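You operate a simulated robot arm through the tools that you are given. There is no shell and no other tool. Be economical: measure what you need, move in short steps, check, and stop when the job is done.

You are at the controls of a simulated robot arm. One attempt, no reset.

## Task
Match the roll and lift knobs to the setting screen, then seam the can on the lifter.
Fine: the grease knob and the other cans stay as they are.

It is judged by the outcome, as a careful person would: the job done as asked, and still so three seconds after it is handed in. It fails if anything else is knocked over, pushed out of place, dropped, spilled or broken.

## Robot
A 7-joint arm with a two-finger parallel gripper, hanging from a carriage that runs on a rail from [-1923, -2] to [357, 0] (x, y) and turns from -6.196 to 5.812 rad about z. Base frame: it is fixed where the carriage stands at the start and does not move with it; the origin is on the floor, on the carriage's upright axis, x ahead of it, y to its left, z up. Lengths are in mm, angles in rad, forces in N, time in s.
With the tool pointing down near the work surface it reaches from about 140 to 660 mm from the robot's upright axis, wherever it stands. Its first joint turns from -2.897 to 2.897 rad. Places, roughly: black knob marked lift [500, -100, 700]; blue knob marked roll one [600, -100, 900]; green knob marked roll two [600, -200, 900]; setting screen [1100, -100, 1200]; yellow knob marked grease [500, -200, 700]. Payload 3.91 kg.
The tool frame sits at the grasp point between the pads (the TCP): z along the fingers, y along the line on which they close. The tips reach 30 mm beyond it. The gripper opens to 110 mm. The fingers are 20 mm wide and 10 mm thick; the gripper's body (48 by 112 mm) begins 55 mm behind the TCP.
Orientation is that of the tool frame in the base frame, as a unit quaternion [w, x, y, z]. With the fingers straight down and closing along the base's y, the tool's x points along the base's -x, its y along +y and its z along -z.

## Interface
- The arm moves only by the tool send_rows. Its argument "increments" is text: rows parted by semicolons, each of 7 numbers parted by spaces: the opening, from 0 (shut) to 1 (fully open), then the shift along the tool's x, y, z in mm, then the turn, a rotation vector about the tool's x, y, z in rad. In form: claw dx dy dz ax ay az; .... A call has 1 to 20 rows; each row is the pose to reach, as a shift and turn from the pose commanded when the call began, along the tool's axes at that moment. Each row takes 0.2 s and may step no farther than 50 mm and 0.15 rad from the row before; otherwise, or with a gripper value out of range, the whole call is refused. A pose out of reach is approached as far as the arm can. The call stops where the force on the tool passes 40 N (or 10 N more than at its start, if that is more) or the arm is blocked; 0.2 s more then pass. The fingers move at their own pace (about 108 mm/s each) and stop on an object; they squeeze with about 38 N. The grip force told is the motor's: it shows also when the fingers shut on nothing. Time passes only in rows, and 0.2 s behind the last, so rows that repeat a pose let the fingers close. The reply holds the time, the measured pose of the TCP, the force on the tool along the base axes, the opening and the grip force, in the units named above and with some noise, with the torque about the TCP (base axes, N m) and any sound that the robot's microphone picked up, and new pictures: "pictures" is both (left out), scene, wrist or none.
- Cameras (640 x 400 px; columns grow to the right, rows downward): "scene" is now at [246.7, -39.8, 1669.4]; the picture's right is [-0.60, -0.80, 0.00], its down [-0.73, 0.55, -0.40] and it looks along [0.32, -0.24, -0.92] (base axes); focal length 254 px, centre (320, 200). "wrist" rides on the gripper at [72, 17, -103] in the tool frame; the picture's right is [-0.23, 0.97, 0.00], its down [-0.76, -0.18, -0.62] and it looks along [-0.61, -0.14, 0.78] (tool axes); focal length 222 px, centre (320, 200). There is no depth. A picture from a camera that has moved, and an enlarged one, comes with that camera's place and axes in the base frame and with its lens.
- slide_trunk(by): slides the trunk up (or, below 0, down) by that many mm; the arm and the scene camera ride with it, the base frame stays. It gives what a move gives, with no picture.
- steer(legs): drives the robot by 1 to 6 legs, each [ahead, left, turn to the left] in mm, mm and rad, along the robot's own axes; the way and the turn of a leg run together, so that a leg with both is an arc; at most 1500 mm and 3.142 rad a leg. The arm and the cameras ride along, it lands a little off, and it stops where it bumps. It keeps to its track: a leg is cut to what the track allows. It gives what a move gives, and a new picture of the scene camera.
- head_to(pan, tilt): turns the head with the scene camera to pan (to the left, within 2.705 rad either way) and tilt (down, from -0.506 to 1.204), counted from straight ahead of the robot. It gives what a move gives, and a new picture of the scene camera.
- close_up(camera, box): a new picture of the part [left, top, right, bottom] of that camera's present view, enlarged. No time passes.
- finish_job(): hands the job in; it is judged then, once.

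Work in short steps. Places have to be worked out from the pictures, the camera data and where the tool is seen: move nearer, look again, correct. Check each grasp and each placing, and mend what went wrong. You have 120 turns and 260 pictures in all, those below and enlarged ones among them. Open the gripper and draw the arm clear of the work before you hand the job in, unless the task says otherwise; then end with one line.

The tools are called after "Call:" as a command line: name --argument value ..., lists and objects as JSON in quotes. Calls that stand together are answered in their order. send_rows: Moves the arm, as the interface text tells. Its arguments: {"type":"object","properties":{"increments":{"type":"string"},"pictures":{"type":"string","enum":["both","scene","wrist","none"]}},"required":["increments"]} The other tools are called the same way: slide_trunk (by) slides the trunk up or down; steer (legs) drives the base; head_to (pan, tilt) turns the head that bears the scene camera; close_up (camera, box) takes an enlarged picture of a part of a camera's view; finish_job () hands the job in.

At the start:

```text
t: 0.0
tcp_pos: [504.7, -198.9, 1071.1]
orientation: [-0.001, 0.0, 1.0, 0.0]
contact_force: [0.1, 0.6, 0.3]
wrist_torque: [-0.01, 0.02, -0.01]
finger_gap: 109.9
grip_force: 0.1
trunk travel left (down, up): [-372.0, 208.0]
robot x, y, heading: [1.4, 2.2, 0.002]
head pan, tilt: [-0.646, 1.164]
```

scene: 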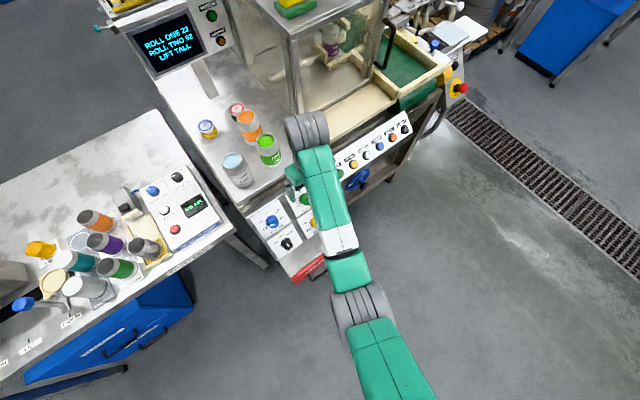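
wrist: 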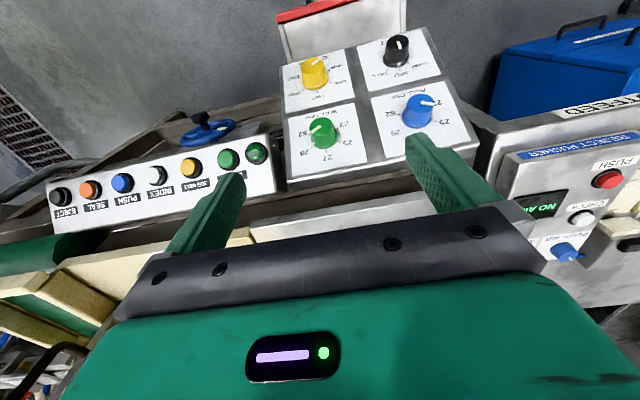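

I'll read the setting screen and look closely at the knobs from the wrist camera.

Call:
close_up --camera "scene" --box '[110, 0, 270, 100]'

Call:
close_up --camera "wrist" --box '[270, 20, 480, 190]'

Call:
close_up --camera "wrist" --box '[40, 110, 280, 240]'

Call:
close_up --camera "scene" --box '[190, 0, 480, 180]'

```text
4.00 times, centred on (190, 50) of scene
camera zoom: at [246.7, -39.8, 1669.4], right [-0.6, -0.8, 0.0], down [-0.73, 0.55, -0.4], along [0.32, -0.24, -0.92], focal length 1017 px, centre (840, 800)
```

zoom: 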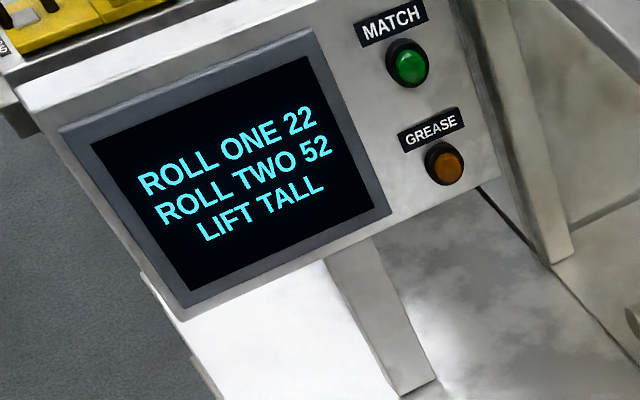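

```text
2.35 times, centred on (375, 105) of wrist
camera zoom: at [434.0, -181.8, 1174.7], right [0.23, 0.97, 0.0], down [0.76, -0.18, 0.62], along [0.61, -0.14, -0.78], focal length 523 px, centre (191, 424)
```

zoom: 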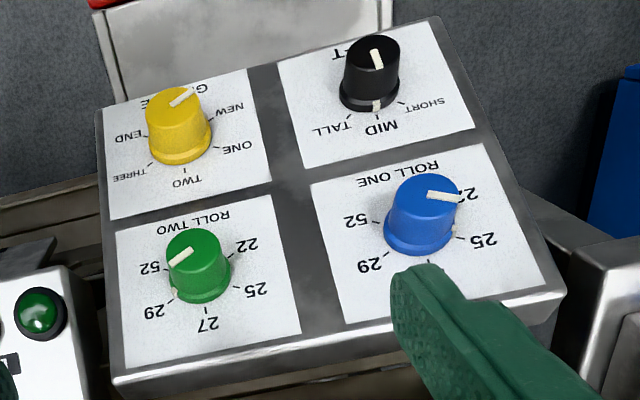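

```text
2.67 times, centred on (160, 175) of wrist
camera zoom: at [434.0, -181.8, 1174.7], right [0.23, 0.97, 0.0], down [0.76, -0.18, 0.62], along [0.61, -0.14, -0.78], focal length 592 px, centre (747, 267)
```

zoom: 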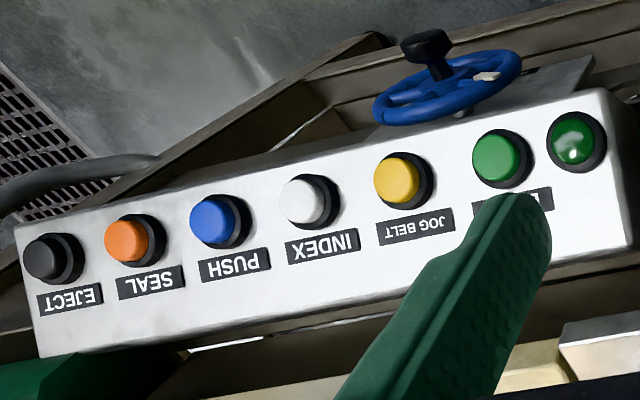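

```text
2.21 times, centred on (335, 90) of scene
camera zoom: at [246.7, -39.8, 1669.4], right [-0.6, -0.8, 0.0], down [-0.73, 0.55, -0.4], along [0.32, -0.24, -0.92], focal length 561 px, centre (287, 443)
```

zoom: 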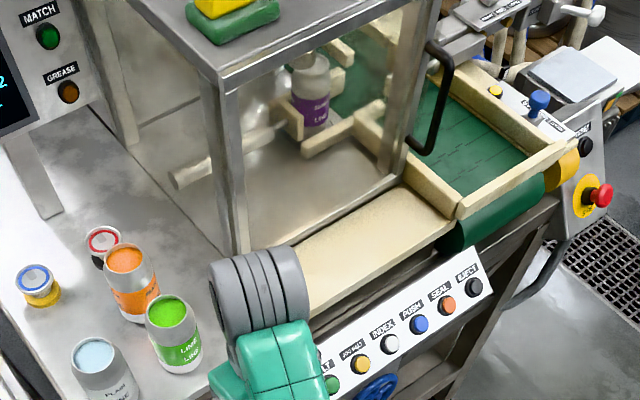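

The screen asks for roll one 22, roll two 52 and lift tall. Triangulating puts the blue knob near (557,-74,867) and the black near (489,-81,794), so the panel slopes about 45°. I'll tilt and reposition the wrist to look at the dials squarely.

Call:
send_rows --increments "1 18 14 20 0 -0.14 0; 1 37 28 40 0 -0.28 0; 1 55 42 60 0 -0.42 0; 1 74 57 79 0 -0.57 0; 1 74 57 79 0 -0.57 0"

Call:
close_up --camera "wrist" --box '[200, 0, 460, 170]'

```text
t: 1.2
tcp_pos: [429.3, -143.8, 991.1]
orientation: [0.281, 0.0, 0.96, 0.0]
contact_force: [-0.8, -0.6, -0.6]
wrist_torque: [0.03, 0.0, 0.02]
finger_gap: 110.0
grip_force: 0.1
trunk travel left (down, up): [-372.0, 208.0]
robot x, y, heading: [-0.5, -2.5, -0.003]
head pan, tilt: [-0.646, 1.164]
camera scene: at [246.6, -39.8, 1669.3], right [-0.6, -0.8, 0.0], down [-0.73, 0.55, -0.4], along [0.32, -0.24, -0.92], focal length 254 px, centre (320, 200)
camera wrist: at [312.4, -125.9, 1038.7], right [0.19, 0.97, 0.12], down [0.3, -0.18, 0.94], along [0.93, -0.14, -0.33], focal length 222 px, centre (320, 200)
```

scene: 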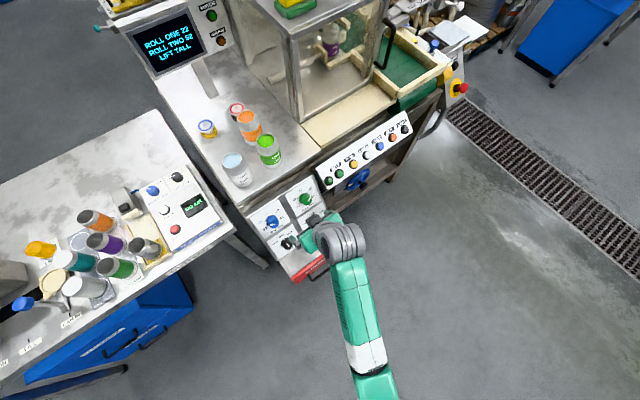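
wrist: 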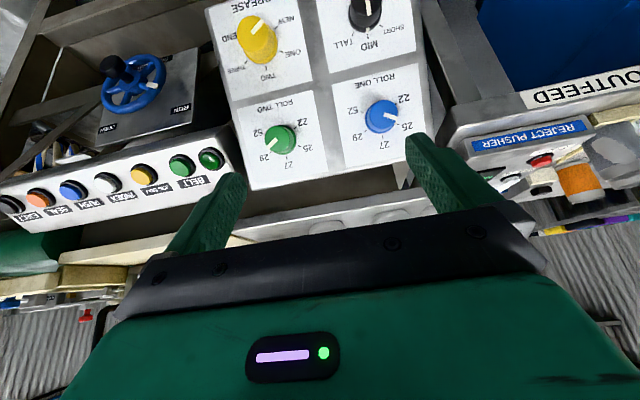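

```text
2.35 times, centred on (330, 85) of wrist
camera zoom: at [312.4, -125.9, 1038.7], right [0.19, 0.97, 0.12], down [0.3, -0.18, 0.94], along [0.93, -0.14, -0.33], focal length 523 px, centre (296, 471)
```

zoom: 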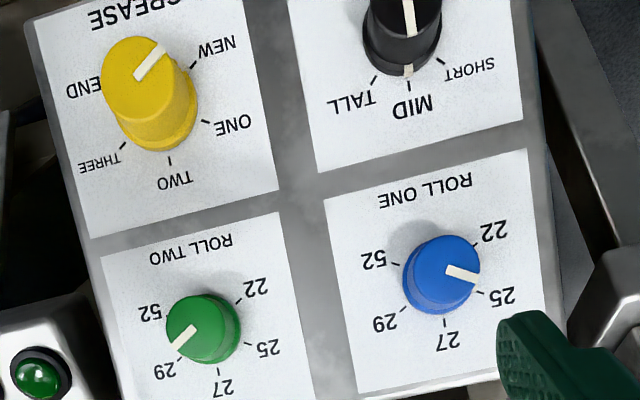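

Pointers now read roll one 25 (needs 22, counter-clockwise), roll two 29 (needs 52, clockwise) and lift MID (needs TALL, clockwise), each about 60° away. Two-view fits give a panel sloping about 63° and a blue knob top near (547,-68,860). I'll line up in front of the blue knob along its axis.

Call:
send_rows --increments "0.75 2 19 28 0 -0.135 0; 0.75 4 38 57 0 -0.27 0; 0.75 6 57 85 0 -0.4 0; 0.75 8 76 114 0 -0.537 0; 0.75 8 76 114 0 -0.537 0"

Call:
close_up --camera "scene" --box '[220, 140, 400, 300]'

```text
t: 2.4
tcp_pos: [485.4, -66.1, 891.3]
orientation: [0.526, 0.0, 0.851, 0.0]
contact_force: [-0.3, -0.5, -0.3]
wrist_torque: [0.03, 0.0, 0.01]
finger_gap: 82.5
grip_force: 0.2
trunk travel left (down, up): [-372.0, 208.0]
robot x, y, heading: [-0.7, -3.1, 0.001]
head pan, tilt: [-0.646, 1.164]
camera scene: at [246.7, -39.8, 1669.4], right [-0.6, -0.8, 0.0], down [-0.73, 0.55, -0.4], along [0.32, -0.24, -0.92], focal length 254 px, centre (320, 200)
camera wrist: at [361.4, -48.0, 872.8], right [0.1, 0.97, 0.2], down [-0.22, -0.18, 0.96], along [0.97, -0.14, 0.19], focal length 222 px, centre (320, 200)
```

scene: 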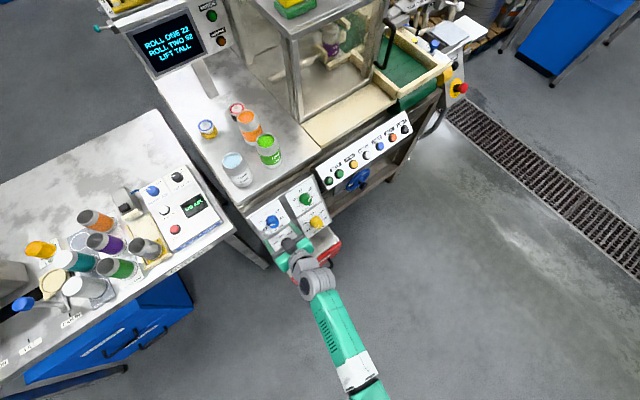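
wrist: 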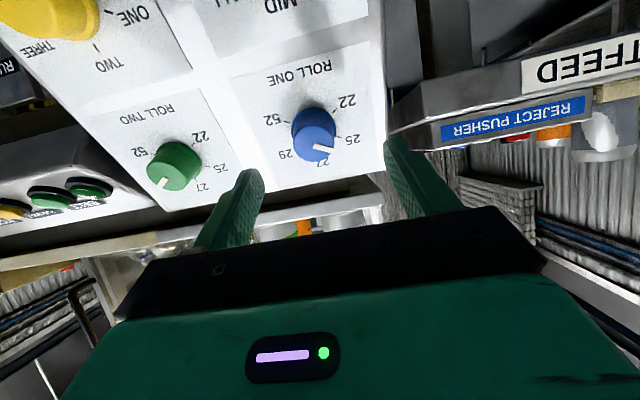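

```text
2.50 times, centred on (310, 220) of scene
camera zoom: at [246.7, -39.8, 1669.4], right [-0.6, -0.8, 0.0], down [-0.73, 0.55, -0.4], along [0.32, -0.24, -0.92], focal length 636 px, centre (345, 150)
```

zoom: 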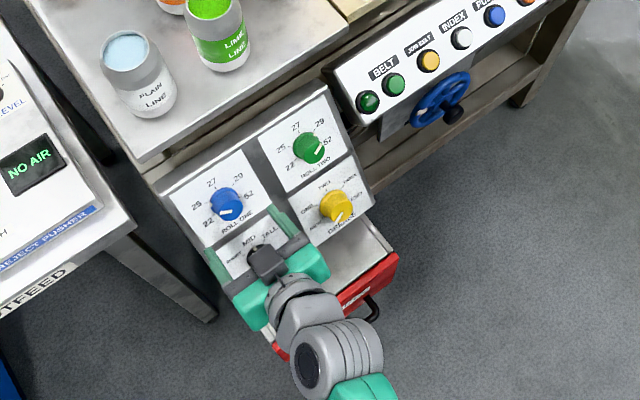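

I'm in line to within about 10 mm. A close-up of the blue knob will refine the alignment.

Call:
close_up --camera "wrist" --box '[256, 80, 384, 160]'

```text
5.00 times, centred on (320, 120) of wrist
camera zoom: at [361.4, -48.0, 872.8], right [0.1, 0.97, 0.2], down [-0.22, -0.18, 0.96], along [0.97, -0.14, 0.19], focal length 1111 px, centre (320, 600)
```

zoom: 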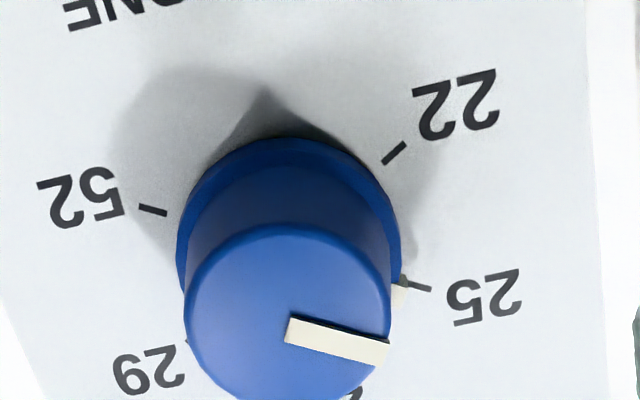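

The blue pointer is confirmed at 25, and the knob is about 34 mm across with a skirt. I'll shift about 5 mm right (−y), advance, and close.

Call:
send_rows --increments "0.75 -2 -5.5 0 0 0 0; 0.75 -2 -5.5 28 0 0 0; 0.75 -2 -5.5 48 0 0 0; 0.75 -2 -5.5 56 0 0 0; 0.25 -2 -5.5 56 0 0 0; 0.2 -2 -5.5 56 0 0 0; 0.2 -2 -5.5 56 0 0 0" --pictures "wrist"

```text
t: 4.0
tcp_pos: [537.2, -71.1, 867.1]
orientation: [0.526, 0.001, 0.851, 0.0]
contact_force: [2.7, 3.0, -4.9]
wrist_torque: [0.11, 0.04, 0.17]
finger_gap: 34.9
grip_force: 45.2
trunk travel left (down, up): [-372.0, 208.0]
robot x, y, heading: [-0.7, 0.6, 0.001]
head pan, tilt: [-0.646, 1.164]
camera wrist: at [413.7, -53.9, 848.9], right [0.1, 0.97, 0.2], down [-0.22, -0.18, 0.96], along [0.97, -0.14, 0.19], focal length 222 px, centre (320, 200)
```

wrist: 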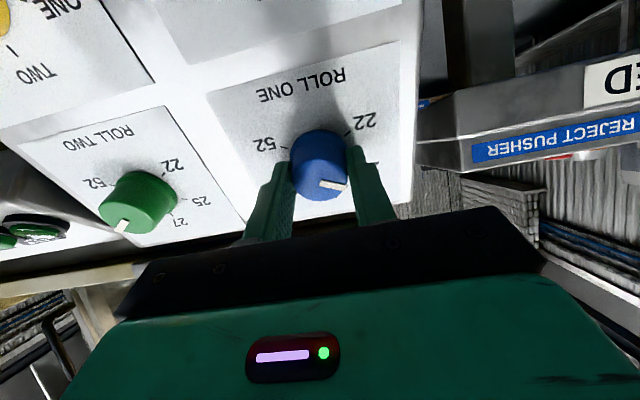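

I have a firm grip, gap 34.9 mm. I'll turn counter-clockwise 60° and watch the torque.

Call:
send_rows --increments "0.2 0 0 0 0 0 -0.14; 0.2 0 0 0 0 0 -0.28; 0.2 0 0 0 0 0 -0.42; 0.2 0 0 0 0 0 -0.56; 0.2 0 0 0 0 0 -0.7; 0.2 0 0 0 0 0 -0.84; 0.2 0 0 0 0 0 -0.95; 0.2 0 0 0 0 0 -1.05; 0.2 0 0 0 0 0 -1.05" --pictures "wrist"

```text
t: 6.0
tcp_pos: [535.0, -69.4, 867.3]
orientation: [0.455, -0.427, 0.736, -0.262]
contact_force: [1.6, 10.2, -13.3]
wrist_torque: [1.53, 0.46, 0.97]
finger_gap: 34.9
grip_force: 45.0
trunk travel left (down, up): [-372.0, 208.0]
robot x, y, heading: [-2.6, 2.9, 0.0]
head pan, tilt: [-0.646, 1.164]
camera wrist: at [422.1, -123.7, 868.7], right [-0.33, 0.68, -0.65], down [-0.32, 0.57, 0.76], along [0.89, 0.46, 0.03], focal length 222 px, centre (320, 200)
```

wrist: 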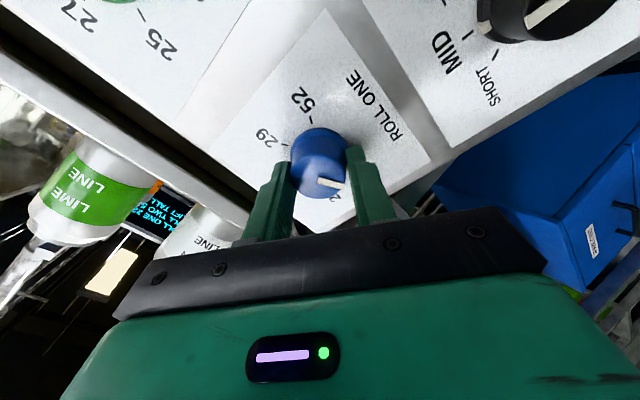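

The knob turned with the fingers without slipping. I'll release, back off and unwind to check the pointer.

Call:
send_rows --increments "0.75 0 0 0 0 0 0; 0.75 0 0 0 0 0 0; 0.75 0 0 0 0 0 0; 0.75 0 0 -30 0 0 0; 0.75 0 0 -60 0 0 0.15; 0.75 0 0 -60 0 0 0.3; 0.75 0 0 -60 0 0 0.45; 0.75 0 0 -60 0 0 0.6; 0.75 0 0 -60 0 0 0.75; 0.75 0 0 -60 0 0 0.9; 0.75 0 0 -60 0 0 1.05; 0.75 0 0 -60 0 0 1.05" --pictures "wrist"

Call:
close_up --camera "wrist" --box '[256, 80, 384, 160]'

Call:
close_up --camera "wrist" --box '[110, 120, 270, 220]'

```text
t: 8.6
tcp_pos: [485.0, -71.9, 895.7]
orientation: [0.526, 0.001, 0.851, 0.001]
contact_force: [-0.6, -0.3, 0.0]
wrist_torque: [-0.02, 0.03, -0.01]
finger_gap: 82.4
grip_force: 0.1
trunk travel left (down, up): [-372.0, 208.0]
robot x, y, heading: [1.2, -2.0, 0.0]
head pan, tilt: [-0.646, 1.164]
camera wrist: at [361.2, -54.1, 877.1], right [0.1, 0.97, 0.2], down [-0.22, -0.18, 0.96], along [0.97, -0.14, 0.19], focal length 222 px, centre (320, 200)
```

wrist: 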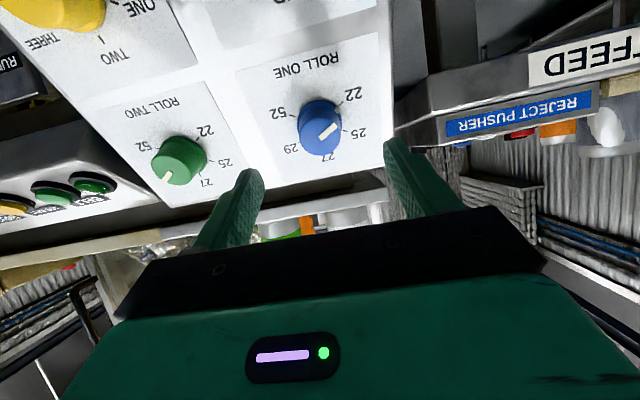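

```text
5.00 times, centred on (320, 120) of wrist
camera zoom: at [361.2, -54.1, 877.1], right [0.1, 0.97, 0.2], down [-0.22, -0.18, 0.96], along [0.97, -0.14, 0.19], focal length 1111 px, centre (320, 600)
```

zoom: 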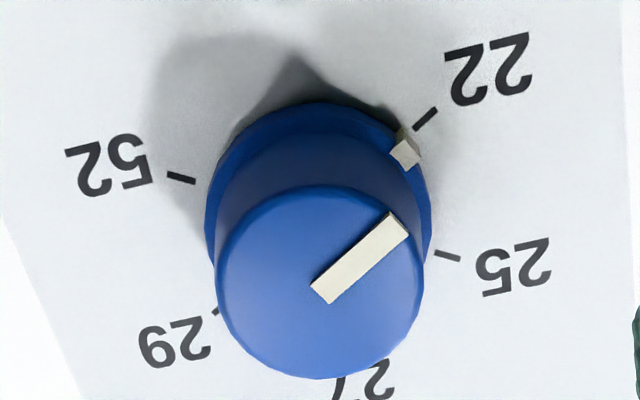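

```text
4.00 times, centred on (190, 170) of wrist
camera zoom: at [361.2, -54.1, 877.1], right [0.1, 0.97, 0.2], down [-0.22, -0.18, 0.96], along [0.97, -0.14, 0.19], focal length 888 px, centre (840, 320)
```

zoom: 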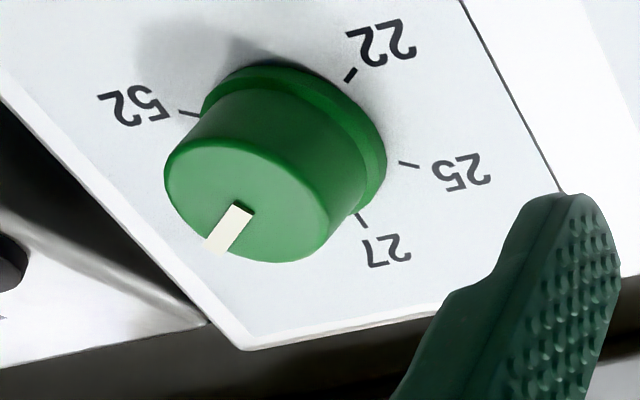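

Blue is at 22. Next I'll move about 135 mm right to the green knob, which I place at (547,-206,862).

Call:
send_rows --increments "0.75 0 -40 0 0 0 0; 0.75 0 -80 0 0 0 0; 0.75 0 -110 0 0 0 0; 0.75 0 -134.5 0 0 0 0; 0.75 0 -134.5 0 0 0 0" --pictures "wrist"

Call:
close_up --camera "wrist" --box '[256, 80, 384, 160]'

```text
t: 9.8
tcp_pos: [484.0, -204.9, 894.6]
orientation: [0.526, 0.0, 0.851, 0.0]
contact_force: [0.6, 0.8, -0.2]
wrist_torque: [-0.02, -0.01, -0.01]
finger_gap: 82.5
grip_force: 0.1
trunk travel left (down, up): [-372.0, 208.0]
robot x, y, heading: [-1.8, 1.2, -0.002]
head pan, tilt: [-0.646, 1.164]
camera wrist: at [359.0, -187.8, 876.9], right [0.1, 0.97, 0.2], down [-0.22, -0.18, 0.96], along [0.97, -0.14, 0.19], focal length 222 px, centre (320, 200)
```

wrist: 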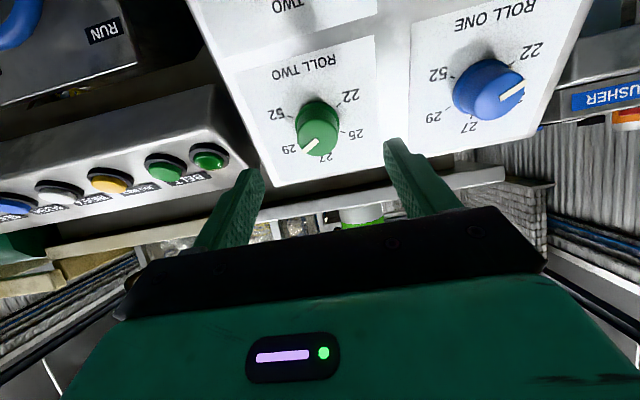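

```text
5.00 times, centred on (320, 120) of wrist
camera zoom: at [359.0, -187.8, 876.9], right [0.1, 0.97, 0.2], down [-0.22, -0.18, 0.96], along [0.97, -0.14, 0.19], focal length 1111 px, centre (320, 600)
```

zoom: 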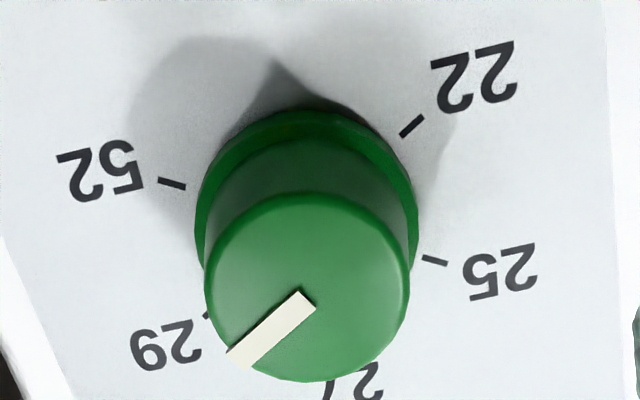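

Green is centred to within 2 mm and still at 29. I'll approach, grip, and turn clockwise to 52.

Call:
send_rows --increments "0.6 0 -2 0 0 0 0; 0.6 0 -2 30 0 0 0; 0.6 0 -2 50 0 0 0; 0.6 0 -2 59 0 0 0; 0.25 0 -2 59 0 0 0; 0.2 0 -2 59 0 0 0; 0.2 0 -2 59 0 0 0; 0.2 0 -2 59 0 0 0.14; 0.2 0 -2 59 0 0 0.28; 0.2 0 -2 59 0 0 0.42; 0.2 0 -2 59 0 0 0.56; 0.2 0 -2 59 0 0 0.7; 0.2 0 -2 59 0 0 0.84; 0.2 0 -2 59 0 0 0.96; 0.2 0 -2 59 0 0 1.08; 0.2 0 -2 59 0 0 1.08" --pictures "wrist"

```text
t: 13.2
tcp_pos: [535.9, -209.1, 867.8]
orientation: [0.449, 0.438, 0.73, 0.271]
contact_force: [1.1, -1.2, -7.1]
wrist_torque: [-0.94, 0.68, -0.23]
finger_gap: 34.8
grip_force: 44.5
trunk travel left (down, up): [-372.0, 208.0]
robot x, y, heading: [1.1, 1.2, -0.0]
head pan, tilt: [-0.646, 1.164]
camera wrist: at [435.6, -136.1, 897.2], right [0.43, 0.26, 0.86], down [-0.47, -0.76, 0.46], along [0.77, -0.6, -0.21], focal length 222 px, centre (320, 200)
```

wrist: 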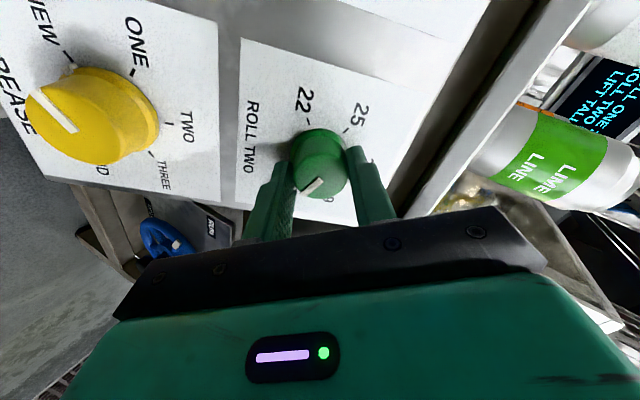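

The turn is done, so I'll release, retreat and unwind to check.

Call:
send_rows --increments "0.6 0 0 0 0 0 0; 0.6 0 0 0 0 0 0; 0.6 0 0 -30 0 0 0; 0.6 0 0 -60 0 0 -0.14; 0.6 0 0 -60 0 0 -0.28; 0.6 0 0 -60 0 0 -0.42; 0.6 0 0 -60 0 0 -0.56; 0.6 0 0 -60 0 0 -0.7; 0.6 0 0 -60 0 0 -0.84; 0.6 0 0 -60 0 0 -0.96; 0.6 0 0 -60 0 0 -1.08; 0.6 0 0 -60 0 0 -1.08" --pictures "wrist"

Call:
close_up --camera "wrist" --box '[256, 80, 384, 160]'

Call:
close_up --camera "scene" --box '[110, 0, 270, 100]'

```text
t: 15.8
tcp_pos: [482.8, -208.5, 896.1]
orientation: [0.525, 0.0, 0.851, -0.001]
contact_force: [0.1, -0.2, -0.1]
wrist_torque: [0.0, -0.02, -0.01]
finger_gap: 66.0
grip_force: 0.0
trunk travel left (down, up): [-372.0, 208.0]
robot x, y, heading: [0.3, 4.3, -0.0]
head pan, tilt: [-0.646, 1.164]
camera wrist: at [358.6, -190.6, 877.3], right [0.1, 0.97, 0.2], down [-0.22, -0.18, 0.96], along [0.97, -0.14, 0.19], focal length 222 px, centre (320, 200)
```

wrist: 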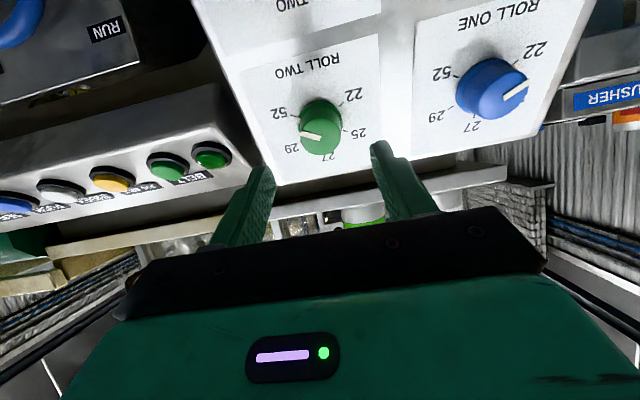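

```text
5.00 times, centred on (320, 120) of wrist
camera zoom: at [358.6, -190.6, 877.3], right [0.1, 0.97, 0.2], down [-0.22, -0.18, 0.96], along [0.97, -0.14, 0.19], focal length 1111 px, centre (320, 600)
```

zoom: 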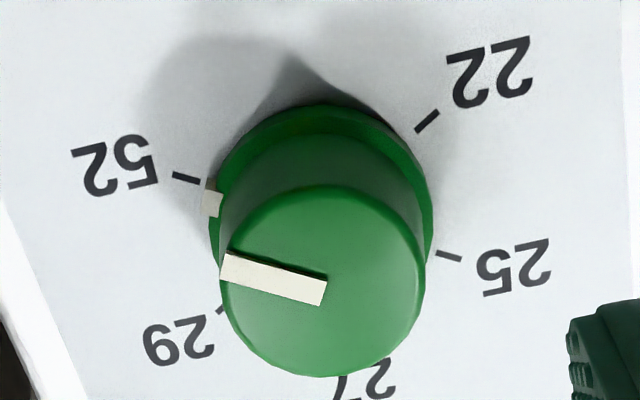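

```text
4.00 times, centred on (190, 50) of scene
camera zoom: at [246.7, -39.8, 1669.4], right [-0.6, -0.8, 0.0], down [-0.73, 0.55, -0.4], along [0.32, -0.24, -0.92], focal length 1017 px, centre (840, 800)
```

zoom: 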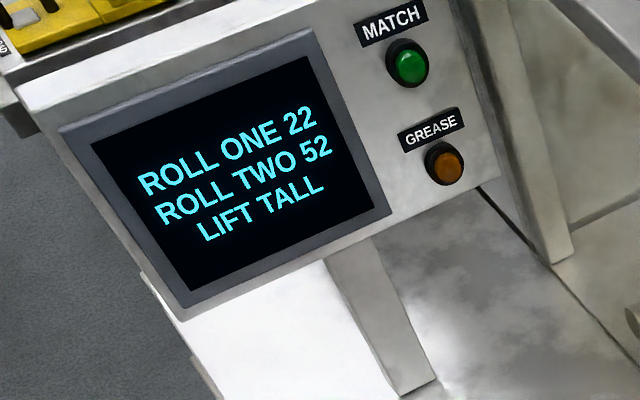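

Green is at 52. I'll move to a standoff in front of the black lift knob, estimated at (490,-69,747).

Call:
send_rows --increments "0.65 0 40 -3 0 0 0; 0.65 0 80 -3 0 0 0; 0.65 30 110 -3 0 0 0; 0.65 65 138 -3 0 0 0; 0.65 100 138 0 0 0 0; 0.65 129 138 0 0 0 0; 0.65 129 138 0 0 0 0"

Call:
close_up --camera "wrist" --box '[256, 80, 384, 160]'

```text
t: 17.4
tcp_pos: [425.4, -70.2, 780.3]
orientation: [0.525, -0.001, 0.851, 0.001]
contact_force: [0.2, 0.6, 0.1]
wrist_torque: [-0.02, 0.01, 0.03]
finger_gap: 71.3
grip_force: 0.0
trunk travel left (down, up): [-372.0, 208.0]
robot x, y, heading: [-1.1, -0.5, 0.0]
head pan, tilt: [-0.646, 1.164]
camera scene: at [246.7, -39.8, 1669.4], right [-0.6, -0.8, 0.0], down [-0.73, 0.55, -0.4], along [0.32, -0.24, -0.92], focal length 254 px, centre (320, 200)
camera wrist: at [301.8, -53.4, 762.6], right [0.1, 0.97, 0.2], down [-0.22, -0.18, 0.96], along [0.97, -0.14, 0.19], focal length 222 px, centre (320, 200)
```

scene: 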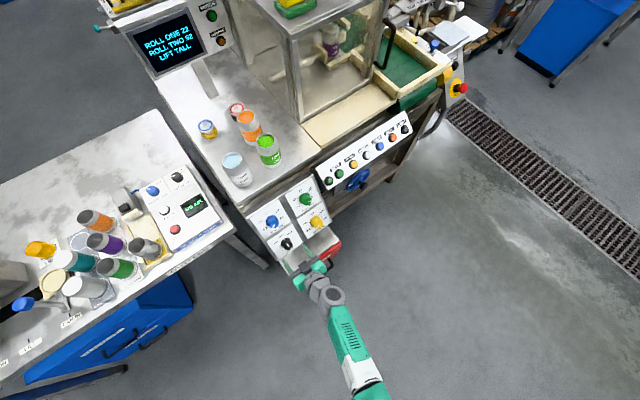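
wrist: 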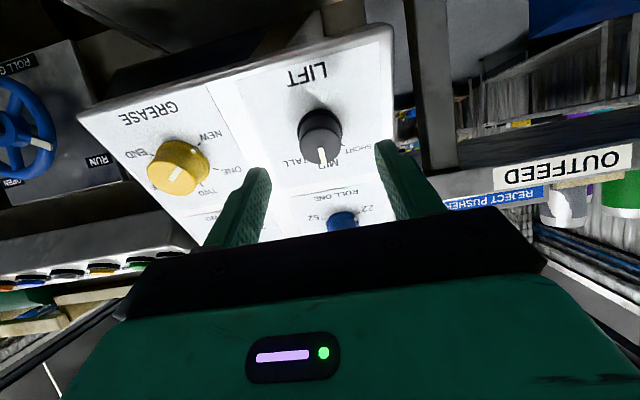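

```text
5.00 times, centred on (320, 120) of wrist
camera zoom: at [301.8, -53.4, 762.6], right [0.1, 0.97, 0.2], down [-0.22, -0.18, 0.96], along [0.97, -0.14, 0.19], focal length 1111 px, centre (320, 600)
```

zoom: 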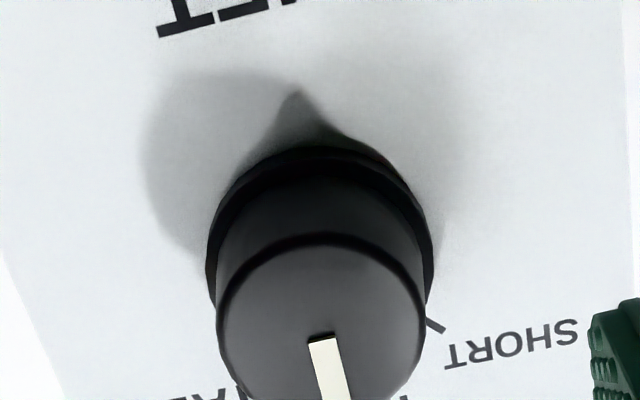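

The black knob sits about 10 mm higher than my axis. I'll shift up and view the dial's tick spacing.

Call:
send_rows --increments "0.65 -10 0 0 0 0 0; 0.65 -10 0 0 0 0 0" --pictures "none"

Call:
close_up --camera "wrist" --box '[256, 90, 384, 170]'

```text
t: 18.0
tcp_pos: [430.1, -71.4, 788.7]
orientation: [0.526, 0.001, 0.851, 0.0]
contact_force: [-0.7, 0.9, -0.3]
wrist_torque: [0.0, 0.05, 0.01]
finger_gap: 71.7
grip_force: 0.1
trunk travel left (down, up): [-372.0, 208.0]
robot x, y, heading: [-1.8, 0.3, 0.002]
head pan, tilt: [-0.646, 1.164]
```

```text
5.00 times, centred on (320, 130) of wrist
camera zoom: at [306.0, -54.8, 770.9], right [0.1, 0.97, 0.2], down [-0.22, -0.18, 0.96], along [0.97, -0.14, 0.19], focal length 1111 px, centre (320, 550)
```

zoom: 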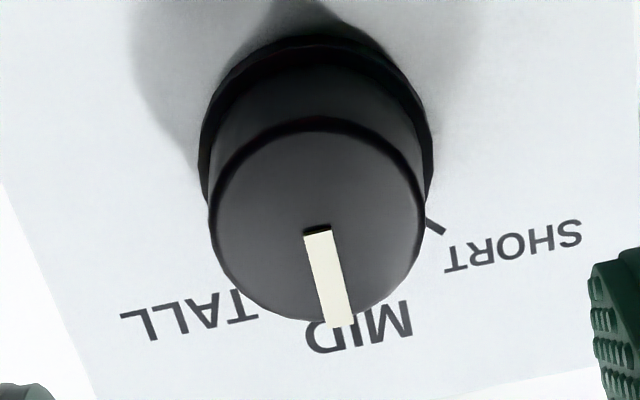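

The tick spacing here looks about 45°. I'll advance and grip the black knob.

Call:
send_rows --increments "0.6 0 0 25 0 0 0; 0.6 0 0 45 0 0 0; 0.6 0 0 55 0 0 0; 0.25 0 0 55 0 0 0; 0.2 0 0 55 0 0 0; 0.2 0 0 55 0 0 0" --pictures "wrist"

```text
t: 19.4
tcp_pos: [480.3, -71.2, 765.7]
orientation: [0.526, 0.001, 0.851, -0.001]
contact_force: [3.6, -4.5, -4.1]
wrist_torque: [-0.14, -0.02, -0.22]
finger_gap: 35.1
grip_force: 44.7
trunk travel left (down, up): [-372.0, 208.0]
robot x, y, heading: [-4.4, -4.4, 0.003]
head pan, tilt: [-0.646, 1.164]
camera wrist: at [356.1, -53.8, 746.6], right [0.1, 0.97, 0.2], down [-0.22, -0.18, 0.96], along [0.97, -0.14, 0.19], focal length 222 px, centre (320, 200)
```

wrist: 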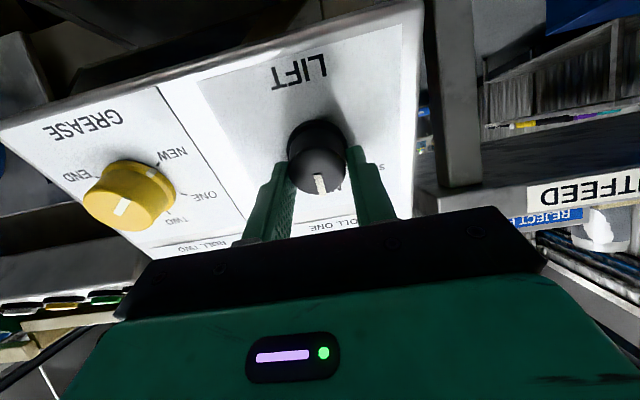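

Gripped at 35.1 mm. I'll turn clockwise about 47°, release and back off.

Call:
send_rows --increments "0.2 0 0 0 0 0 0.14; 0.2 0 0 0 0 0 0.28; 0.2 0 0 0 0 0 0.42; 0.2 0 0 0 0 0 0.56; 0.2 0 0 0 0 0 0.7; 0.2 0 0 0 0 0 0.82; 0.2 0 0 0 0 0 0.82; 0.6 0 0 0 0 0 0.82; 0.6 0 0 0 0 0 0.82; 0.6 0 0 -30 0 0 0.82; 0.6 0 0 -60 0 0 0.7; 0.6 0 0 -60 0 0 0.56; 0.6 0 0 -60 0 0 0.42; 0.6 0 0 -60 0 0 0.28; 0.6 0 0 -60 0 0 0.14; 0.6 0 0 -60 0 0 0; 0.6 0 0 -60 0 0 0"

Call:
close_up --camera "wrist" --box '[256, 90, 384, 170]'

Call:
close_up --camera "scene" --box '[110, 0, 270, 100]'

```text
t: 23.0
tcp_pos: [426.3, -70.6, 791.4]
orientation: [0.526, -0.002, 0.851, 0.0]
contact_force: [-0.8, -0.6, -0.2]
wrist_torque: [-0.02, -0.04, 0.01]
finger_gap: 66.2
grip_force: 0.1
trunk travel left (down, up): [-372.0, 208.0]
robot x, y, heading: [-1.4, 0.8, -0.0]
head pan, tilt: [-0.646, 1.164]
camera scene: at [246.7, -39.8, 1669.4], right [-0.6, -0.8, 0.0], down [-0.73, 0.55, -0.4], along [0.32, -0.24, -0.92], focal length 254 px, centre (320, 200)
camera wrist: at [301.5, -52.5, 773.5], right [0.1, 0.97, 0.2], down [-0.22, -0.18, 0.96], along [0.97, -0.14, 0.19], focal length 222 px, centre (320, 200)
```

scene: 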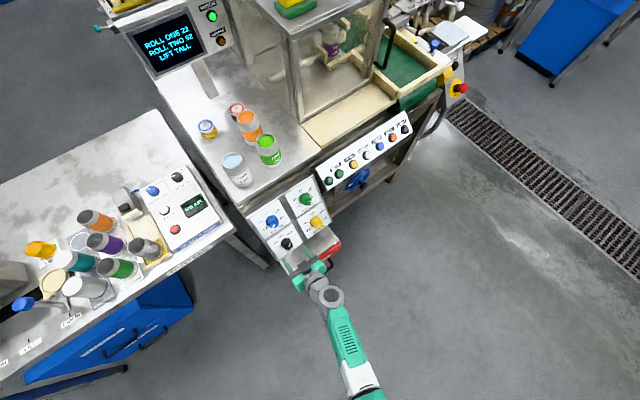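
wrist: 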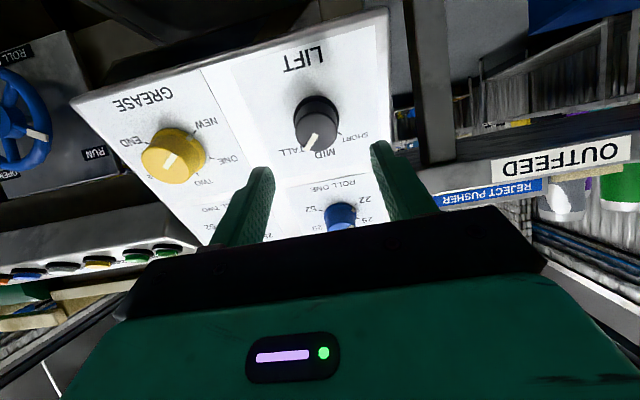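

```text
5.00 times, centred on (320, 130) of wrist
camera zoom: at [301.5, -52.5, 773.5], right [0.1, 0.97, 0.2], down [-0.22, -0.18, 0.96], along [0.97, -0.14, 0.19], focal length 1111 px, centre (320, 550)
```

zoom: 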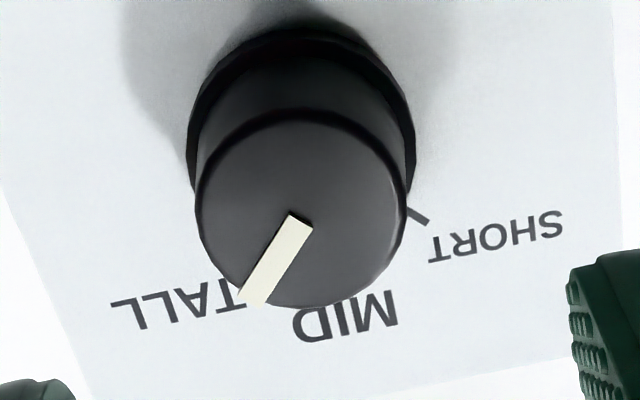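

```text
4.00 times, centred on (190, 50) of scene
camera zoom: at [246.7, -39.8, 1669.4], right [-0.6, -0.8, 0.0], down [-0.73, 0.55, -0.4], along [0.32, -0.24, -0.92], focal length 1017 px, centre (840, 800)
```

zoom: 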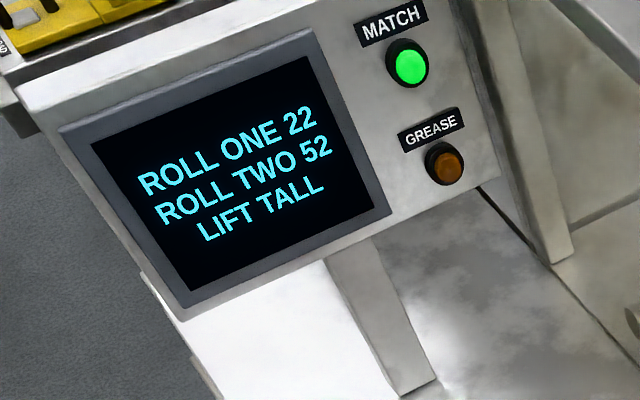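

The MATCH lamp is now bright green. Next I'll study the buttons, handwheel, guard and lifter.

Call:
close_up --camera "wrist" --box '[0, 20, 130, 200]'

Call:
close_up --camera "scene" --box '[310, 100, 430, 200]'

Call:
close_up --camera "scene" --box '[270, 0, 480, 110]'

Call:
head_to --pan -0.5 --tilt 0.75

```text
2.22 times, centred on (65, 110) of wrist
camera zoom: at [301.5, -52.5, 773.5], right [0.1, 0.97, 0.2], down [-0.22, -0.18, 0.96], along [0.97, -0.14, 0.19], focal length 494 px, centre (887, 400)
```

zoom: 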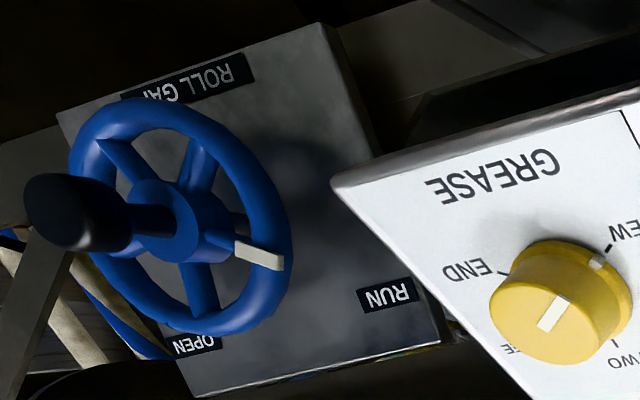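

```text
4.00 times, centred on (370, 150) of scene
camera zoom: at [246.7, -39.8, 1669.4], right [-0.6, -0.8, 0.0], down [-0.73, 0.55, -0.4], along [0.32, -0.24, -0.92], focal length 1017 px, centre (120, 400)
```

zoom: 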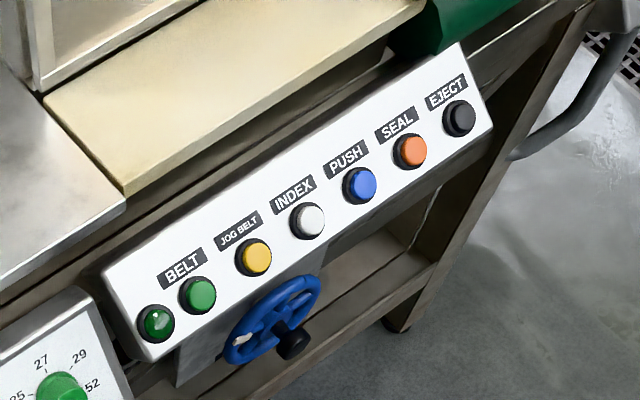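

```text
3.05 times, centred on (375, 55) of scene
camera zoom: at [246.7, -39.8, 1669.4], right [-0.6, -0.8, 0.0], down [-0.73, 0.55, -0.4], along [0.32, -0.24, -0.92], focal length 775 px, centre (152, 642)
```

zoom: 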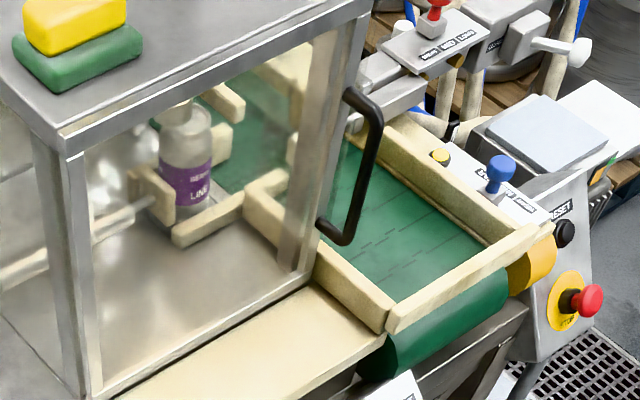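

```text
t: 23.9
tcp_pos: [425.7, -70.5, 791.6]
orientation: [0.526, 0.0, 0.851, 0.0]
contact_force: [-0.2, -0.5, -0.2]
wrist_torque: [0.0, 0.01, 0.0]
finger_gap: 66.1
grip_force: 0.1
trunk travel left (down, up): [-372.0, 208.0]
robot x, y, heading: [1.0, 2.1, -0.002]
head pan, tilt: [-0.499, 0.75]
camera scene: at [272.6, -44.3, 1698.9], right [-0.48, -0.88, 0.0], down [-0.6, 0.33, -0.73], along [0.64, -0.35, -0.68], focal length 254 px, centre (320, 200)
```

scene: 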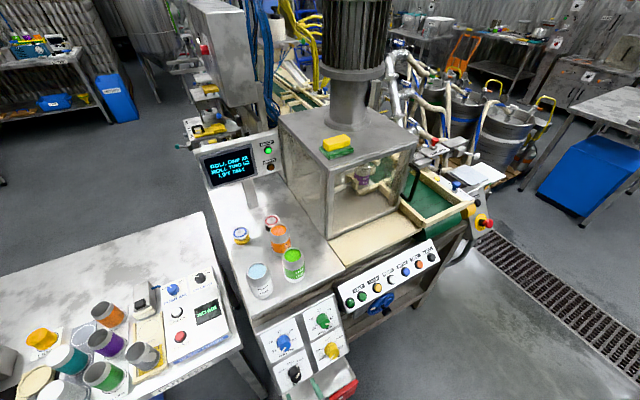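

The operator buttons include an orange SEAL. I'll zoom in on the guard, the can, the e-stop/reset pod and the left console.

Call:
close_up --camera "scene" --box '[270, 100, 430, 250]'

Call:
close_up --camera "scene" --box '[400, 120, 520, 240]'

Call:
close_up --camera "scene" --box '[110, 250, 250, 370]'

Call:
close_up --camera "scene" --box '[320, 230, 460, 320]'

```text
2.67 times, centred on (350, 175) of scene
camera zoom: at [272.6, -44.3, 1698.9], right [-0.48, -0.88, 0.0], down [-0.6, 0.33, -0.73], along [0.64, -0.35, -0.68], focal length 678 px, centre (240, 267)
```

zoom: 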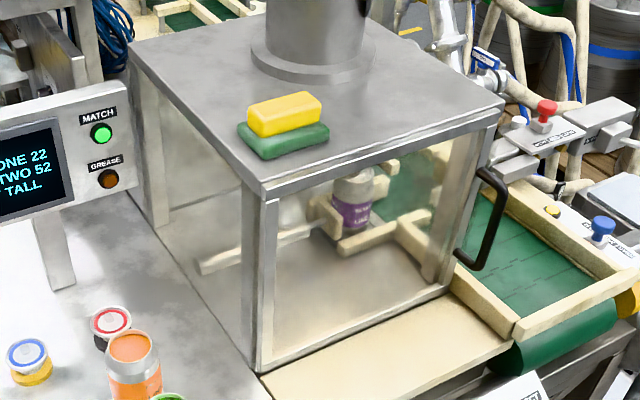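

```text
3.33 times, centred on (460, 180) of scene
camera zoom: at [272.6, -44.3, 1698.9], right [-0.48, -0.88, 0.0], down [-0.6, 0.33, -0.73], along [0.64, -0.35, -0.68], focal length 848 px, centre (-147, 267)
```

zoom: 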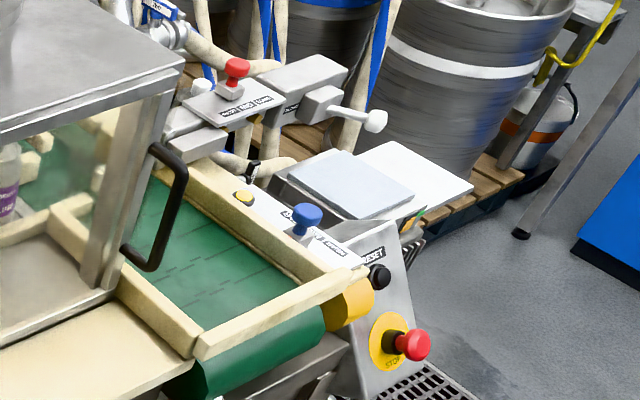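

```text
3.33 times, centred on (180, 310) of scene
camera zoom: at [272.6, -44.3, 1698.9], right [-0.48, -0.88, 0.0], down [-0.6, 0.33, -0.73], along [0.64, -0.35, -0.68], focal length 848 px, centre (787, -167)
```

zoom: 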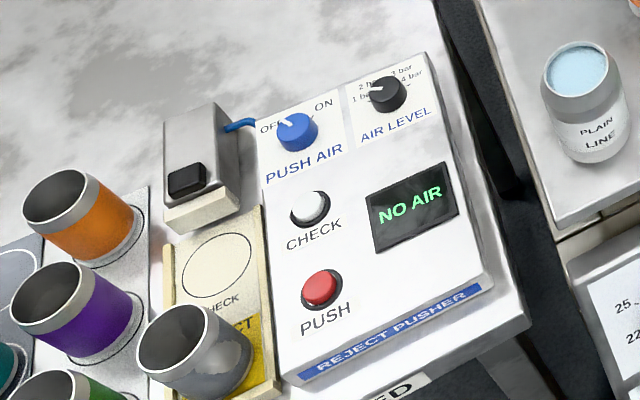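

```text
4.44 times, centred on (390, 275) of scene
camera zoom: at [272.6, -44.3, 1698.9], right [-0.48, -0.88, 0.0], down [-0.6, 0.33, -0.73], along [0.64, -0.35, -0.68], focal length 1130 px, centre (9, -133)
```

zoom: 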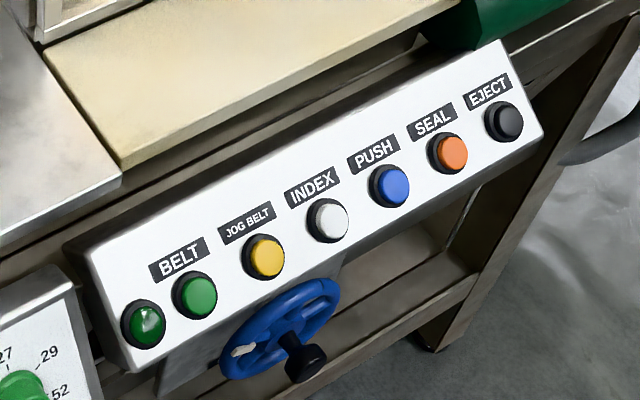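

The guard looks shut and the can with the berry label stands under the head, so orange SEAL is the button to press, near (565,-640,854). That is out of reach from here, so I'll raise the arm clear first.

Call:
send_rows --increments "0.6 3 0 -40 0 0 0; 0.6 -30 0 -60 0 0 0; 0.6 -70 0 -80 0 0 0; 0.6 -110 0 -100 0 0 0; 0.6 -150 0 -120 0 0 0; 0.6 -180 0 -135 0 0 0; 0.6 -205 0 -147 0 0 0; 0 -205 0 -147 0 0 0" --pictures "none"

Call:
steer --legs '[[0, 0, -1.25], [107, 322, 0]]'

```text
t: 25.7
tcp_pos: [384.0, -70.6, 1040.4]
orientation: [0.525, -0.001, 0.851, 0.001]
contact_force: [-0.5, 0.3, 0.1]
wrist_torque: [0.0, -0.01, 0.02]
finger_gap: 0.0
grip_force: 17.8
trunk travel left (down, up): [-372.0, 208.0]
robot x, y, heading: [1.2, -0.5, 0.001]
head pan, tilt: [-0.499, 0.75]
```

```text
t: 31.0
tcp_pos: [397.6, -385.1, 1040.8]
orientation: [0.427, 0.495, 0.692, -0.305]
contact_force: [0.0, 0.0, 0.1]
wrist_torque: [-0.03, -0.05, 0.01]
finger_gap: 0.2
grip_force: 37.9
trunk travel left (down, up): [-372.0, 208.0]
robot x, y, heading: [343.1, 2.3, -1.243]
head pan, tilt: [-0.499, 0.75]
camera scene: at [391.6, -275.2, 1699.0], right [-0.99, 0.17, 0.0], down [0.12, 0.67, -0.73], along [-0.12, -0.72, -0.68], focal length 254 px, centre (320, 200)
```

scene: 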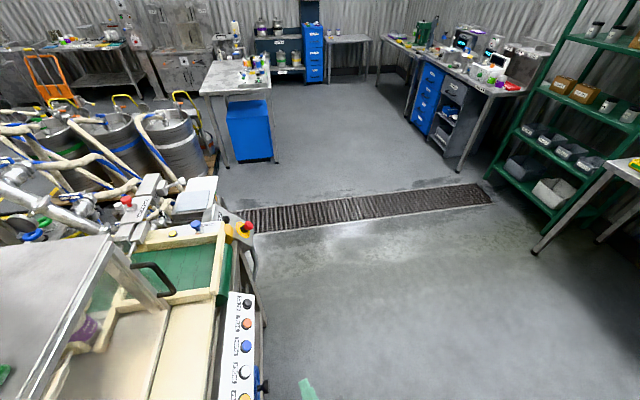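

I've arrived at x≈343. I'll turn the head to the buttons and guard.

Call:
head_to --pan 0.35 --tilt 0.9

Call:
close_up --camera "scene" --box '[160, 0, 480, 200]'

Call:
close_up --camera "scene" --box '[160, 200, 480, 400]'

```text
t: 32.1
tcp_pos: [397.9, -385.1, 1041.8]
orientation: [0.428, 0.495, 0.692, -0.306]
contact_force: [0.6, -1.2, -0.4]
wrist_torque: [-0.02, -0.01, -0.01]
finger_gap: 0.0
grip_force: 37.5
trunk travel left (down, up): [-372.0, 208.0]
robot x, y, heading: [340.1, -2.8, -1.242]
head pan, tilt: [0.351, 0.901]
camera scene: at [453.1, -252.4, 1687.1], right [-0.78, -0.63, 0.0], down [-0.49, 0.61, -0.62], along [0.39, -0.48, -0.78], focal length 254 px, centre (320, 200)
```

scene: 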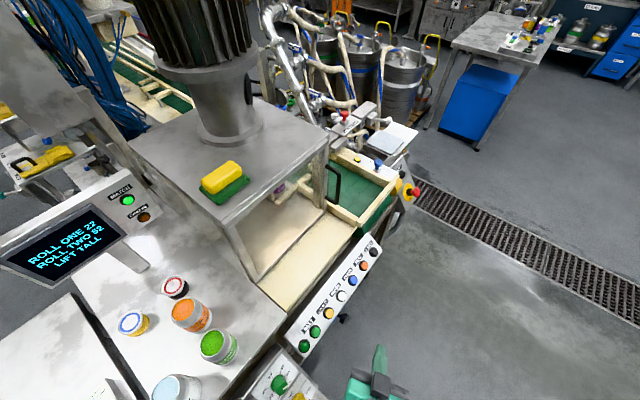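

```text
2.00 times, centred on (320, 100) of scene
camera zoom: at [453.1, -252.4, 1687.1], right [-0.78, -0.63, 0.0], down [-0.49, 0.61, -0.62], along [0.39, -0.48, -0.78], focal length 509 px, centre (320, 400)
```

zoom: 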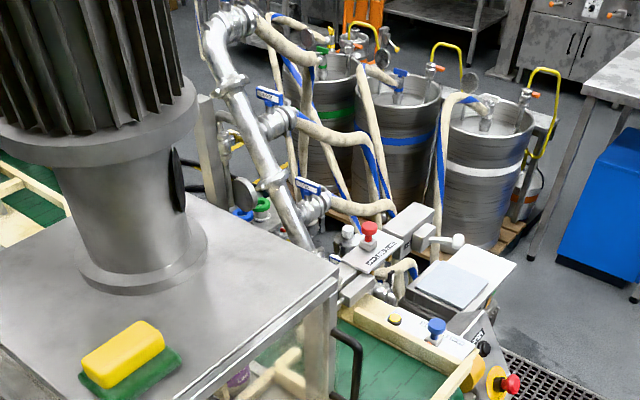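

```text
2.00 times, centred on (320, 300) of scene
camera zoom: at [453.1, -252.4, 1687.1], right [-0.78, -0.63, 0.0], down [-0.49, 0.61, -0.62], along [0.39, -0.48, -0.78], focal length 509 px, centre (320, 0)
```

zoom: 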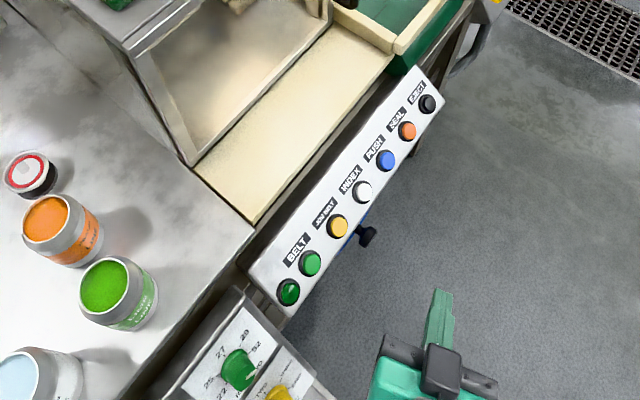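

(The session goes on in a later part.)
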